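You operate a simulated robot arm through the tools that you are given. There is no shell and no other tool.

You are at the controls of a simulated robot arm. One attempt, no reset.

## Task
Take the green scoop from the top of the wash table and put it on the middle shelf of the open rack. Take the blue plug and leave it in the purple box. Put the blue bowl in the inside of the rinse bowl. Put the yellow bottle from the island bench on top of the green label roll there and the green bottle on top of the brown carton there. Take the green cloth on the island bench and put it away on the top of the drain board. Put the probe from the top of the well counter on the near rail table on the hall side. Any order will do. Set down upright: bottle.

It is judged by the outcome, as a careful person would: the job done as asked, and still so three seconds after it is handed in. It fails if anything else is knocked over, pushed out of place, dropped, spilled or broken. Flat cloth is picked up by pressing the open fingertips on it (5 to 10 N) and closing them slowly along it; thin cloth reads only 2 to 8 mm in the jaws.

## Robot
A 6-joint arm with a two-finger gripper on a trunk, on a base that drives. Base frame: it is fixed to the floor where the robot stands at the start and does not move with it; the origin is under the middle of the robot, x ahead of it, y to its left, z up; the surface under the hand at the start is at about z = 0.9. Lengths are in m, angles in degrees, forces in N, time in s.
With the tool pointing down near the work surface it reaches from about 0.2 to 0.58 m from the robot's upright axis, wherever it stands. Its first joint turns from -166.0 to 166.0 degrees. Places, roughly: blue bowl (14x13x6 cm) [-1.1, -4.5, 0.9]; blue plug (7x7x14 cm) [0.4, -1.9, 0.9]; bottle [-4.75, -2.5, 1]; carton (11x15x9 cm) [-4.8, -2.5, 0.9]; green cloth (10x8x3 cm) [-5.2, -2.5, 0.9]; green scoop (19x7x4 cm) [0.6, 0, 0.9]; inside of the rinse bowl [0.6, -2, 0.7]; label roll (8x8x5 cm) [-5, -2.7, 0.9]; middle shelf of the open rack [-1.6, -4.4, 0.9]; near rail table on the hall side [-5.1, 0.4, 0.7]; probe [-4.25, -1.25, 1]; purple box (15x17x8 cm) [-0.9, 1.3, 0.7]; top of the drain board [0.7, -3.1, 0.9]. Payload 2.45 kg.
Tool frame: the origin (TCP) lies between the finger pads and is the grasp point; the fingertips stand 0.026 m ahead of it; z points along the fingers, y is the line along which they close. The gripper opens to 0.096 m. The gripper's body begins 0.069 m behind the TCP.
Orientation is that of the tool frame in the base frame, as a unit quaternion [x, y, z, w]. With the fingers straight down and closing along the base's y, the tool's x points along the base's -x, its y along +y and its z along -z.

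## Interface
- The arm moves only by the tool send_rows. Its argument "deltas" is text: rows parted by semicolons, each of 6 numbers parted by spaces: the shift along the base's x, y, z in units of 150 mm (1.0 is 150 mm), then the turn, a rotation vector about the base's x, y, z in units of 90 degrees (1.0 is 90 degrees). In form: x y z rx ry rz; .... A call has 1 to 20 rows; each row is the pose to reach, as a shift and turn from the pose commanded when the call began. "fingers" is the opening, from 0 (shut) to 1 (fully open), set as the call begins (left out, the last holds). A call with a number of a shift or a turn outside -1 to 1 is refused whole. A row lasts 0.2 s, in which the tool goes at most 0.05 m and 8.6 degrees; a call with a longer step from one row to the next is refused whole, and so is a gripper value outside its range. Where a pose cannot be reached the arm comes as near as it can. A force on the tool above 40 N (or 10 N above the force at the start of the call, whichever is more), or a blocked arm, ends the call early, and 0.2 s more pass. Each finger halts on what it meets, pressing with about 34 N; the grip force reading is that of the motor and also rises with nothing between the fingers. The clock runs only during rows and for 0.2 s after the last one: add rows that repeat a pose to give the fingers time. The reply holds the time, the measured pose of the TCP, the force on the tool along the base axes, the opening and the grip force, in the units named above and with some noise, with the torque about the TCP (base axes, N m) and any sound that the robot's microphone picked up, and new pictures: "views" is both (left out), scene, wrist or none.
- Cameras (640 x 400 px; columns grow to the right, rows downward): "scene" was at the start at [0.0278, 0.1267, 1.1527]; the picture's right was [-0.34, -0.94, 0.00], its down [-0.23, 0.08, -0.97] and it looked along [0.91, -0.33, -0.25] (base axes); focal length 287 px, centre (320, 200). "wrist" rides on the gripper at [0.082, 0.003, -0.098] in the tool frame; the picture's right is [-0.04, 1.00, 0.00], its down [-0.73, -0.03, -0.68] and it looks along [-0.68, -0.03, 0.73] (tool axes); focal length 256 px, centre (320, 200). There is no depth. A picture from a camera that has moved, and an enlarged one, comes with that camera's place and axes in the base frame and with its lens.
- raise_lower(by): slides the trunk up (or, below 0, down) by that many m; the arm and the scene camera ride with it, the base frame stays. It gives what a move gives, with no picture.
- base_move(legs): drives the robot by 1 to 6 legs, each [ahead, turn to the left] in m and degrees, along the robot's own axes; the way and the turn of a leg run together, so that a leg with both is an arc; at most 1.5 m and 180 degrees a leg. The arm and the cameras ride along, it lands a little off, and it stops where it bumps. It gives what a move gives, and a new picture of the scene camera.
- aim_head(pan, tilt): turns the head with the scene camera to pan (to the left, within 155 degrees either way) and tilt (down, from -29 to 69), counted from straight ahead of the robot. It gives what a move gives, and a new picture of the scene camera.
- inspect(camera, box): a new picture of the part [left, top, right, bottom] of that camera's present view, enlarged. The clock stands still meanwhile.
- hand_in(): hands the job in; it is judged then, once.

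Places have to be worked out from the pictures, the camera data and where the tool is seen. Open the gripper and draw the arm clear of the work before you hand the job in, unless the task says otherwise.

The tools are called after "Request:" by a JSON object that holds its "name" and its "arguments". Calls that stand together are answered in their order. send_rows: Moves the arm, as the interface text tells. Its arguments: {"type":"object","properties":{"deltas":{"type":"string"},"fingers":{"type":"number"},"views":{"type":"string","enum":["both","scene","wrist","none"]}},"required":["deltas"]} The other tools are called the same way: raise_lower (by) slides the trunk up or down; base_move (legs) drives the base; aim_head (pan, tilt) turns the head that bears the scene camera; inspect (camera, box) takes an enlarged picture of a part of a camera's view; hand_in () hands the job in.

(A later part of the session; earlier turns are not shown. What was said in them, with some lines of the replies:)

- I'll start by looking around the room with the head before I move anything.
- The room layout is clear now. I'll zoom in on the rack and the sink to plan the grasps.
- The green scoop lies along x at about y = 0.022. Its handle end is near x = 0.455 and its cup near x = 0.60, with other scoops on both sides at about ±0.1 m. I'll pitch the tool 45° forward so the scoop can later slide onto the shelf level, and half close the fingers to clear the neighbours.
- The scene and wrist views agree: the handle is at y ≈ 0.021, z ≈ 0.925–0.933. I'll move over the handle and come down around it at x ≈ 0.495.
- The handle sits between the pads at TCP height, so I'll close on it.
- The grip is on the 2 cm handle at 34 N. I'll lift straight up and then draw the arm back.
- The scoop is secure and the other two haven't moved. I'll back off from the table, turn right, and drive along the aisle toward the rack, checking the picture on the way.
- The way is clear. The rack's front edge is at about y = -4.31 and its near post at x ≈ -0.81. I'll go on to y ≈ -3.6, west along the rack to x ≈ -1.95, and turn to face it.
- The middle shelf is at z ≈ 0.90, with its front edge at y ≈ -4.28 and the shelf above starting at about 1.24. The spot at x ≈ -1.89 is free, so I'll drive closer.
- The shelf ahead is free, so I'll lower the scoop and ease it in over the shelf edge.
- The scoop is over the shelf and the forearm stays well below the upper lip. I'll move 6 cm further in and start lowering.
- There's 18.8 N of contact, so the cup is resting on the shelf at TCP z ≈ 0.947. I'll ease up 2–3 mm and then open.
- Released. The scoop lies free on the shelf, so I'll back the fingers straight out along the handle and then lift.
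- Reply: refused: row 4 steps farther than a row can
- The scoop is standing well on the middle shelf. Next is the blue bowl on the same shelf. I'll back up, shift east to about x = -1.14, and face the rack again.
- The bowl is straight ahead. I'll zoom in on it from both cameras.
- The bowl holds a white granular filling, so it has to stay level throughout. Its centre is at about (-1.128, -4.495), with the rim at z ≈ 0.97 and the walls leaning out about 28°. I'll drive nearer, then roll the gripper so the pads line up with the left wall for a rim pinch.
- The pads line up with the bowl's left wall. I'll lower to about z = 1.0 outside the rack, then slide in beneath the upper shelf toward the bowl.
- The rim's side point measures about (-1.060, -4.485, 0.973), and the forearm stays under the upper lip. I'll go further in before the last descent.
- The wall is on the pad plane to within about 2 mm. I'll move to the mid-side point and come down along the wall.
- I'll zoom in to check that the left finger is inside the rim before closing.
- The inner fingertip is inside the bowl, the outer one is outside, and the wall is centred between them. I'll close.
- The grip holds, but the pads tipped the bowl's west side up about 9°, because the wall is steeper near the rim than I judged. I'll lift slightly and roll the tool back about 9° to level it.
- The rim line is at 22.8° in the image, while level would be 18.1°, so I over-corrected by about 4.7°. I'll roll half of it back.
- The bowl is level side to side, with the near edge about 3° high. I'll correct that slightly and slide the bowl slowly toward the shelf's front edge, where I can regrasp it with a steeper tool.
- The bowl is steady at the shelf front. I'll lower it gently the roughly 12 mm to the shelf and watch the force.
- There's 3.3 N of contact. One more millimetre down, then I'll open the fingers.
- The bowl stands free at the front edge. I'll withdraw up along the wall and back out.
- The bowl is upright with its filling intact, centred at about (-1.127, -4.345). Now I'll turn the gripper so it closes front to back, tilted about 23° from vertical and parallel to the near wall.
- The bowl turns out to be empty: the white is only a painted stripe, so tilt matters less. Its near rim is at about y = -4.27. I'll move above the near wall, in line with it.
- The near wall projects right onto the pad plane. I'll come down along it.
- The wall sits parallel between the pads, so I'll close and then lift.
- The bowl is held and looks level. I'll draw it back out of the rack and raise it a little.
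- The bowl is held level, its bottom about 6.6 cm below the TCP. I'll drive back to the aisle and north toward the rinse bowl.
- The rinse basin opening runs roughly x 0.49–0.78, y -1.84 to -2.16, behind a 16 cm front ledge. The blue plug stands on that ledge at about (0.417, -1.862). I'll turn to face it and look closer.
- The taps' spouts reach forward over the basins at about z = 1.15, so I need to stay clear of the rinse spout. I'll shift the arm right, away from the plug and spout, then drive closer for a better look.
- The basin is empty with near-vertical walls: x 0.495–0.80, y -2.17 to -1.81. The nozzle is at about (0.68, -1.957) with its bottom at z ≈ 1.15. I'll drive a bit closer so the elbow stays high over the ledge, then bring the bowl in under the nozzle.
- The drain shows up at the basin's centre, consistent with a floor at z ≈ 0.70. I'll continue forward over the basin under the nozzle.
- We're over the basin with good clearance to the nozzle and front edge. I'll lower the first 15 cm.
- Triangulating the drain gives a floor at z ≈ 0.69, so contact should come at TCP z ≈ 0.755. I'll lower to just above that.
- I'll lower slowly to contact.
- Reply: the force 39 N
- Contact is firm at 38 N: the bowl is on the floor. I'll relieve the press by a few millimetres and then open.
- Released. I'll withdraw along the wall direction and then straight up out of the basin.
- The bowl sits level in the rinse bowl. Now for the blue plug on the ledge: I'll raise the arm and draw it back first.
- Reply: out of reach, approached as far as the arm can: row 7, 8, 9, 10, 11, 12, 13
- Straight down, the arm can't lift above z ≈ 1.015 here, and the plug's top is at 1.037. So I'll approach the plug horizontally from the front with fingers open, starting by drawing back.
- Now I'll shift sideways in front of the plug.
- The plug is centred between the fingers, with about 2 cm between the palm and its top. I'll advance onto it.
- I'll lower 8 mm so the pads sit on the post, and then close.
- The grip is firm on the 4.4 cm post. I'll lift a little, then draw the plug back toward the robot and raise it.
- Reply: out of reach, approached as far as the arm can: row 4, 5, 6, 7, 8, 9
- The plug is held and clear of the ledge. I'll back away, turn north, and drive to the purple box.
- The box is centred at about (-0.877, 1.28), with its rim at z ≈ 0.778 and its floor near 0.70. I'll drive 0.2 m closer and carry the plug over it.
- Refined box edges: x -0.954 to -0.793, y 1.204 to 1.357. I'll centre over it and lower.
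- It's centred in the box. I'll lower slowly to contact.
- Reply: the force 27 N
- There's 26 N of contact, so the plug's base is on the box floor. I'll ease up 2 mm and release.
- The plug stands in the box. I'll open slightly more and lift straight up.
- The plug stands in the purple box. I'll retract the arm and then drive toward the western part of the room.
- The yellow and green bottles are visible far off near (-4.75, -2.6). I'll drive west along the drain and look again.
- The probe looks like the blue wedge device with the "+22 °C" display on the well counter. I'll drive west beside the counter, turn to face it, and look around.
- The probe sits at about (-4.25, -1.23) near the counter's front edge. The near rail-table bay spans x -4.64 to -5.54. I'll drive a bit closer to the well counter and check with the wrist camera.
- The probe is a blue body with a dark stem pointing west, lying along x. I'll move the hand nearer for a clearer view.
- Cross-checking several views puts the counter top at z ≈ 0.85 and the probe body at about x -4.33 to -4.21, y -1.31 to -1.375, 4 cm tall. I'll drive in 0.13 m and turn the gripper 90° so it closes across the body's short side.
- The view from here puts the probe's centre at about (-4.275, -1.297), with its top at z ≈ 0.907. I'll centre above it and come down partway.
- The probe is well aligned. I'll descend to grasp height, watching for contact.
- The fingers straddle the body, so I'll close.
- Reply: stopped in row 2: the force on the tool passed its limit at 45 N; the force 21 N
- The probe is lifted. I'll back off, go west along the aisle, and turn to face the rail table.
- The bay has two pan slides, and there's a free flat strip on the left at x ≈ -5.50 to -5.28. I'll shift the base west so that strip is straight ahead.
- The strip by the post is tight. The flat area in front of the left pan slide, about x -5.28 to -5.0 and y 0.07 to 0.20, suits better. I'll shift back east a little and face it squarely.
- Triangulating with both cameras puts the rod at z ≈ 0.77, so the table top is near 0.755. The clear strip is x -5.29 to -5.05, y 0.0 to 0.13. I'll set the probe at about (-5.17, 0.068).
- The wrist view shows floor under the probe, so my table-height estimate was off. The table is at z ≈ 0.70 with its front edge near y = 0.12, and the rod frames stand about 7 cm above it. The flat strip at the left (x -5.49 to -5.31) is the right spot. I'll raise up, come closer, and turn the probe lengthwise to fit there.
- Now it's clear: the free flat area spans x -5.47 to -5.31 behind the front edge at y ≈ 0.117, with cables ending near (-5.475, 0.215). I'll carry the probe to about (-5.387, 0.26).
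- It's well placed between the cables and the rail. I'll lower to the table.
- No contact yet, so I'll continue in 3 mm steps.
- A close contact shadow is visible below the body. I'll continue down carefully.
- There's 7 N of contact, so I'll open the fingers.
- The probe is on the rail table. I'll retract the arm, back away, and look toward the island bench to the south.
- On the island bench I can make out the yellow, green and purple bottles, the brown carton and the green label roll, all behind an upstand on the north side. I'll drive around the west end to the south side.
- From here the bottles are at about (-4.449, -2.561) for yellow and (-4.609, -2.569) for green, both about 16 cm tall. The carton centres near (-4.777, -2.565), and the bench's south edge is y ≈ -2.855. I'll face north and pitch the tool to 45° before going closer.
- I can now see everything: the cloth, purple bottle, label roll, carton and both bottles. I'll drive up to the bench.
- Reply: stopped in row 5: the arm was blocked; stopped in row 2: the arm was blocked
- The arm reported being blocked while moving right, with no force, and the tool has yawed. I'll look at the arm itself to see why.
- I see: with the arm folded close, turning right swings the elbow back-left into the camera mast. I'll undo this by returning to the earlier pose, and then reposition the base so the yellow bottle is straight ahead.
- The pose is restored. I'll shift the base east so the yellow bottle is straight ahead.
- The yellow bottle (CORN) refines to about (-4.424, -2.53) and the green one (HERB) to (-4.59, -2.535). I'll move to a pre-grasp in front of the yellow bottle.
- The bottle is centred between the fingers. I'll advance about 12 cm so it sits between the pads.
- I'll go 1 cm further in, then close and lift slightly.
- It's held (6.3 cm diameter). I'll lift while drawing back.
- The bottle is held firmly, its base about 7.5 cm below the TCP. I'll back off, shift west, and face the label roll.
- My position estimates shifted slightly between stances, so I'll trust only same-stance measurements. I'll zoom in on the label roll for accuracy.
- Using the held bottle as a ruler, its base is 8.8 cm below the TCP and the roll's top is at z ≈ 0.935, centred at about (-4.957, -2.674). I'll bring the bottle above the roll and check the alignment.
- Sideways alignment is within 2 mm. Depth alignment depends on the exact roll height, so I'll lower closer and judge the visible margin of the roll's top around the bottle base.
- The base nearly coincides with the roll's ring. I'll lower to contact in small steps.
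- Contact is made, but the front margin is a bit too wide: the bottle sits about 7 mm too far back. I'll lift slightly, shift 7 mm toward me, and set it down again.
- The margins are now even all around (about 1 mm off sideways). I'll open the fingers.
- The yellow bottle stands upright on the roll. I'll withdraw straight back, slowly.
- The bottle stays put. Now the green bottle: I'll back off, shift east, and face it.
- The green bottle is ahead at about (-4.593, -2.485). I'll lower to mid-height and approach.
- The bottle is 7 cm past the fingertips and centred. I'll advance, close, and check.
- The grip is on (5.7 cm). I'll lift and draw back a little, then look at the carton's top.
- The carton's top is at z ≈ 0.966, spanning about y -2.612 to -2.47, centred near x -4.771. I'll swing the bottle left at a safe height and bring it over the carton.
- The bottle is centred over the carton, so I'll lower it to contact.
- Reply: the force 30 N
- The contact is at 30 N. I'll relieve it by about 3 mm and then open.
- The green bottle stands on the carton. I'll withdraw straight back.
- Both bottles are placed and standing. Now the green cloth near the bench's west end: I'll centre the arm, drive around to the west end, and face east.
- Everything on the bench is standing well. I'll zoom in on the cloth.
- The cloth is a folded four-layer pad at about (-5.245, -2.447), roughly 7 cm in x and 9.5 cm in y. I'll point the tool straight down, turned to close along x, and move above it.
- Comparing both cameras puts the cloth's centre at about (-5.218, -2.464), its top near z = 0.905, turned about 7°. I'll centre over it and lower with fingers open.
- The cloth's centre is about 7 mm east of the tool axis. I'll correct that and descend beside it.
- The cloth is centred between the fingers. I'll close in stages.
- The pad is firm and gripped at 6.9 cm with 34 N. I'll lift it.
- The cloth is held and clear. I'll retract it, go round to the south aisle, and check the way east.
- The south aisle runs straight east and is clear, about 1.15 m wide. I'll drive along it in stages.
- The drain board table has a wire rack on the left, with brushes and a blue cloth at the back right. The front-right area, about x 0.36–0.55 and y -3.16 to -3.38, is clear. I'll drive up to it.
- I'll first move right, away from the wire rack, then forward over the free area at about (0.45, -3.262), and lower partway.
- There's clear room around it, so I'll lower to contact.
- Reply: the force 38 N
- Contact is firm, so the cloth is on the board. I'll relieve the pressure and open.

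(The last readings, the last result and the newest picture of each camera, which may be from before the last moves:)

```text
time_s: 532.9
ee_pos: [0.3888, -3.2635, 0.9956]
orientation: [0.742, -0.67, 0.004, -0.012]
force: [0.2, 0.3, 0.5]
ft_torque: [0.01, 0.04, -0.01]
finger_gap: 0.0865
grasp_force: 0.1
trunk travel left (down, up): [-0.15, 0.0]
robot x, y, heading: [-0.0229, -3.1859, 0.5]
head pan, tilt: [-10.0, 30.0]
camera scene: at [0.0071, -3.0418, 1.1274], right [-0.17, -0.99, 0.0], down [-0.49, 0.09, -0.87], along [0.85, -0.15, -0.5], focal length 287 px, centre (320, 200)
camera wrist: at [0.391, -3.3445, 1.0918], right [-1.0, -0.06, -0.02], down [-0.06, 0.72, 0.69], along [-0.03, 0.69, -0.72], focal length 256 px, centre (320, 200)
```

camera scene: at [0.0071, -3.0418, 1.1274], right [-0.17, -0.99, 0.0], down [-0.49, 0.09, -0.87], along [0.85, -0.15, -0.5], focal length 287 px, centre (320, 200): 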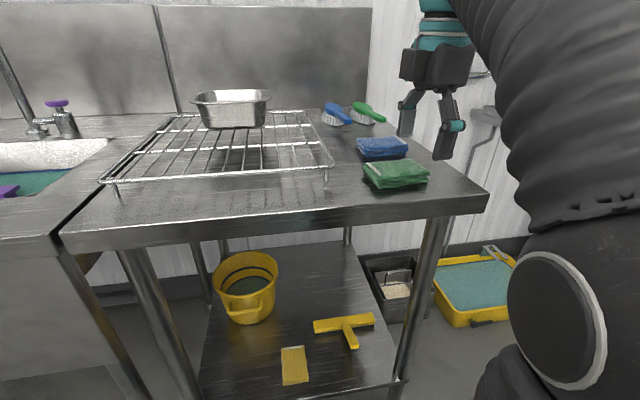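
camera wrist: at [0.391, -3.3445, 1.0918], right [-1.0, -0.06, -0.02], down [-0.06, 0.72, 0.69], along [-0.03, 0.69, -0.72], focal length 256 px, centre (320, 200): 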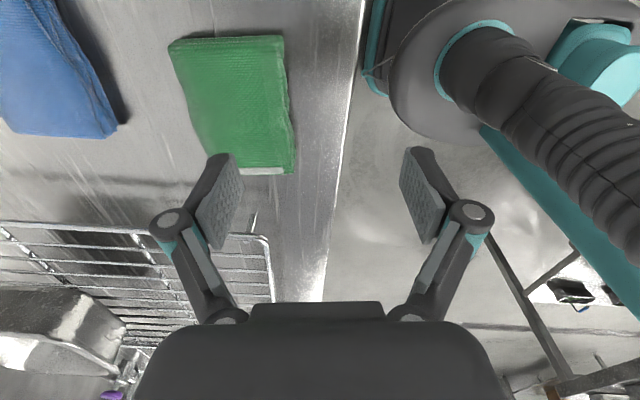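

The cloth lies on the drain board. I'll open the gripper, back clear, and do a last visual check of the nearby results.

Request:
{"name": "base_move", "arguments": {"legs": [[-0.25, 0]]}}

Request:
{"name": "send_rows", "arguments": {"deltas": "-0.2 0.1 0 0 0 0; -0.4 0.2 0 0 0 0; -0.5 0.3 0 0 0 0; -0.5 0.3 0 0 0 0", "fingers": 1, "views": "none"}}

Request:
{"name": "aim_head", "arguments": {"pan": 50, "tilt": 12}}

Request:
{"name": "aim_head", "arguments": {"pan": -125, "tilt": 10}}

Request:
{"name": "inspect", "arguments": {"camera": "scene", "box": [220, 100, 460, 250]}}

```text
time_s: 534.7
ee_pos: [0.1437, -3.2634, 0.9952]
orientation: [0.744, -0.668, 0.003, -0.013]
force: [1.0, -0.2, -0.5]
ft_torque: [0.01, -0.03, 0.02]
finger_gap: 0.0865
grasp_force: 0.1
trunk travel left (down, up): [-0.15, 0.0]
robot x, y, heading: [-0.269, -3.1874, 0.6]
head pan, tilt: [-10.0, 30.0]
camera scene: at [-0.2398, -3.043, 1.1274], right [-0.17, -0.99, 0.0], down [-0.49, 0.08, -0.87], along [0.85, -0.14, -0.5], focal length 287 px, centre (320, 200)
```

scene: 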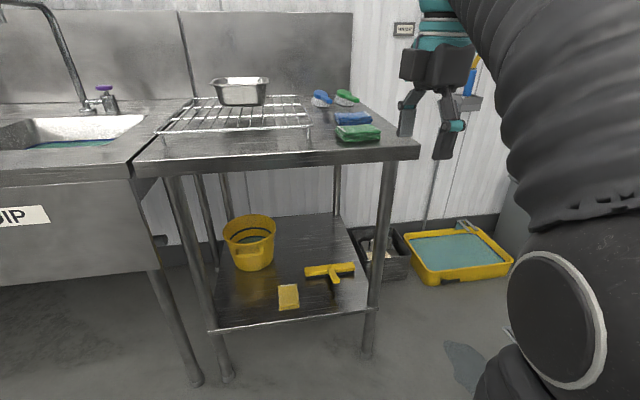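

```text
time_s: 535.7
ee_pos: [0.0698, -3.2154, 0.9961]
orientation: [0.743, -0.669, 0.003, -0.013]
force: [0.0, 0.2, 0.5]
ft_torque: [-0.01, 0.0, 0.04]
finger_gap: 0.096
grasp_force: 0.1
trunk travel left (down, up): [-0.15, 0.0]
robot x, y, heading: [-0.2669, -3.1833, 0.4]
head pan, tilt: [-10.0, 30.0]
```

```text
time_s: 537.0
ee_pos: [0.0698, -3.2167, 0.9966]
orientation: [0.744, -0.668, 0.003, -0.013]
force: [-0.4, -0.5, -1.0]
ft_torque: [-0.02, -0.01, -0.01]
finger_gap: 0.0961
grasp_force: 0.0
trunk travel left (down, up): [-0.15, 0.0]
robot x, y, heading: [-0.265, -3.1862, 0.3]
head pan, tilt: [50.0, 12.0]
camera scene: at [-0.2696, -2.9561, 1.1564], right [0.77, -0.64, 0.0], down [-0.13, -0.16, -0.98], along [0.62, 0.75, -0.21], focal length 287 px, centre (320, 200)
```

scene: 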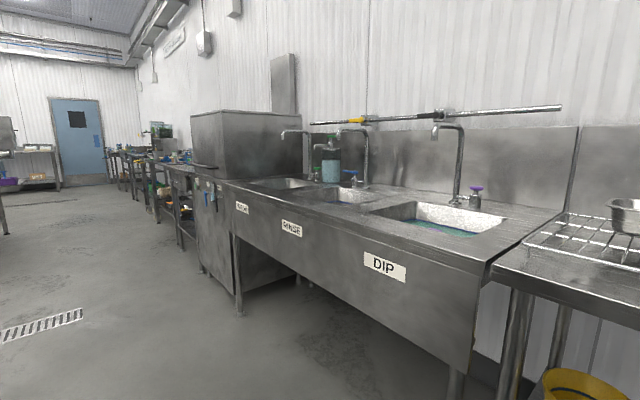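

```text
time_s: 539.7
ee_pos: [0.0701, -3.2154, 0.9964]
orientation: [0.744, -0.669, 0.003, -0.013]
force: [-0.8, -0.2, -0.4]
ft_torque: [-0.01, 0.06, 0.01]
finger_gap: 0.096
grasp_force: 0.1
trunk travel left (down, up): [-0.15, 0.0]
robot x, y, heading: [-0.2687, -3.1851, 0.2]
head pan, tilt: [-125.0, 10.0]
camera scene: at [-0.3817, -3.1045, 1.1597], right [-0.82, 0.57, 0.0], down [0.1, 0.14, -0.98], along [-0.56, -0.81, -0.17], focal length 287 px, centre (320, 200)
```

scene: 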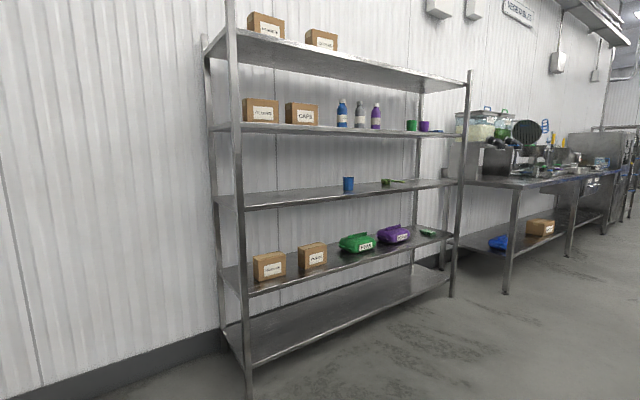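

```text
2.67 times, centred on (340, 175) of scene
camera zoom: at [-0.3817, -3.1045, 1.1597], right [-0.82, 0.57, 0.0], down [0.1, 0.14, -0.98], along [-0.56, -0.81, -0.17], focal length 765 px, centre (267, 267)
```

zoom: 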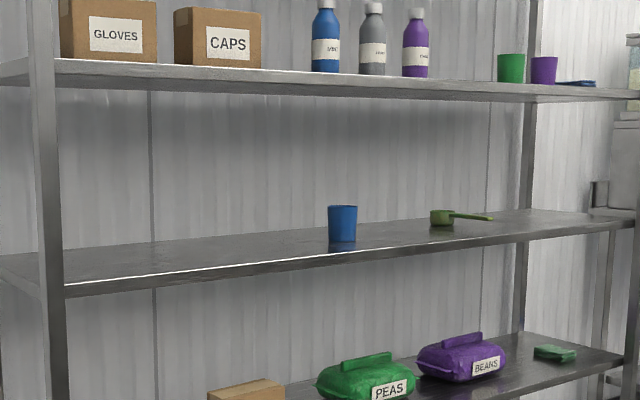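

The green scoop is on the rack's middle shelf, the cloth lies on the drain board, and the blue bowl was level in the rinse bowl when I left it. The plug, probe and both bottles were also standing as placed when last seen. The gripper is open and the arm is clear, so I'm handing in the job.

Request:
{"name": "hand_in", "arguments": {}}

```text
The job is handed in.
```

I finished all seven moves and handed the job in. I heard no verdict, so this is what the cameras last showed me:

| Item | Where it is now | Last seen |
|---|---|---|
| Green scoop | Middle shelf of the open rack, right of the blue cup | Checked from across the room just before handing in |
| Blue plug | Standing upright in the purple box | When I lifted away from it |
| Blue bowl | Level on the floor of the rinse bowl | When I lifted the hand out; the basin floor was hidden from view at the end |
| Yellow bottle | Upright on the green label roll | From the aisle as I drove off |
| Green bottle | Upright on the brown carton | From the aisle as I drove off |
| Green cloth | On the drain board, front right, beside the blue cloth | Checked after I backed away |
| Probe | On the flat strip at the left of the near rail table | When I lifted away from it |

- **Bowl:** I set it down once at the front of its shelf to take a steeper grip. It was empty, so nothing could spill.
- **Arm stop:** near the island bench the elbow caught on the camera mast and the move stopped with no force on the tool. Nothing on the bench moved.
- **Probe pickup:** the fingertips pressed the well counter briefly (45 N) as they closed, and the arm stopped itself. I saw no sign of damage.
- **Drain board:** I took this to be the table surface, not the wire rack standing on it.
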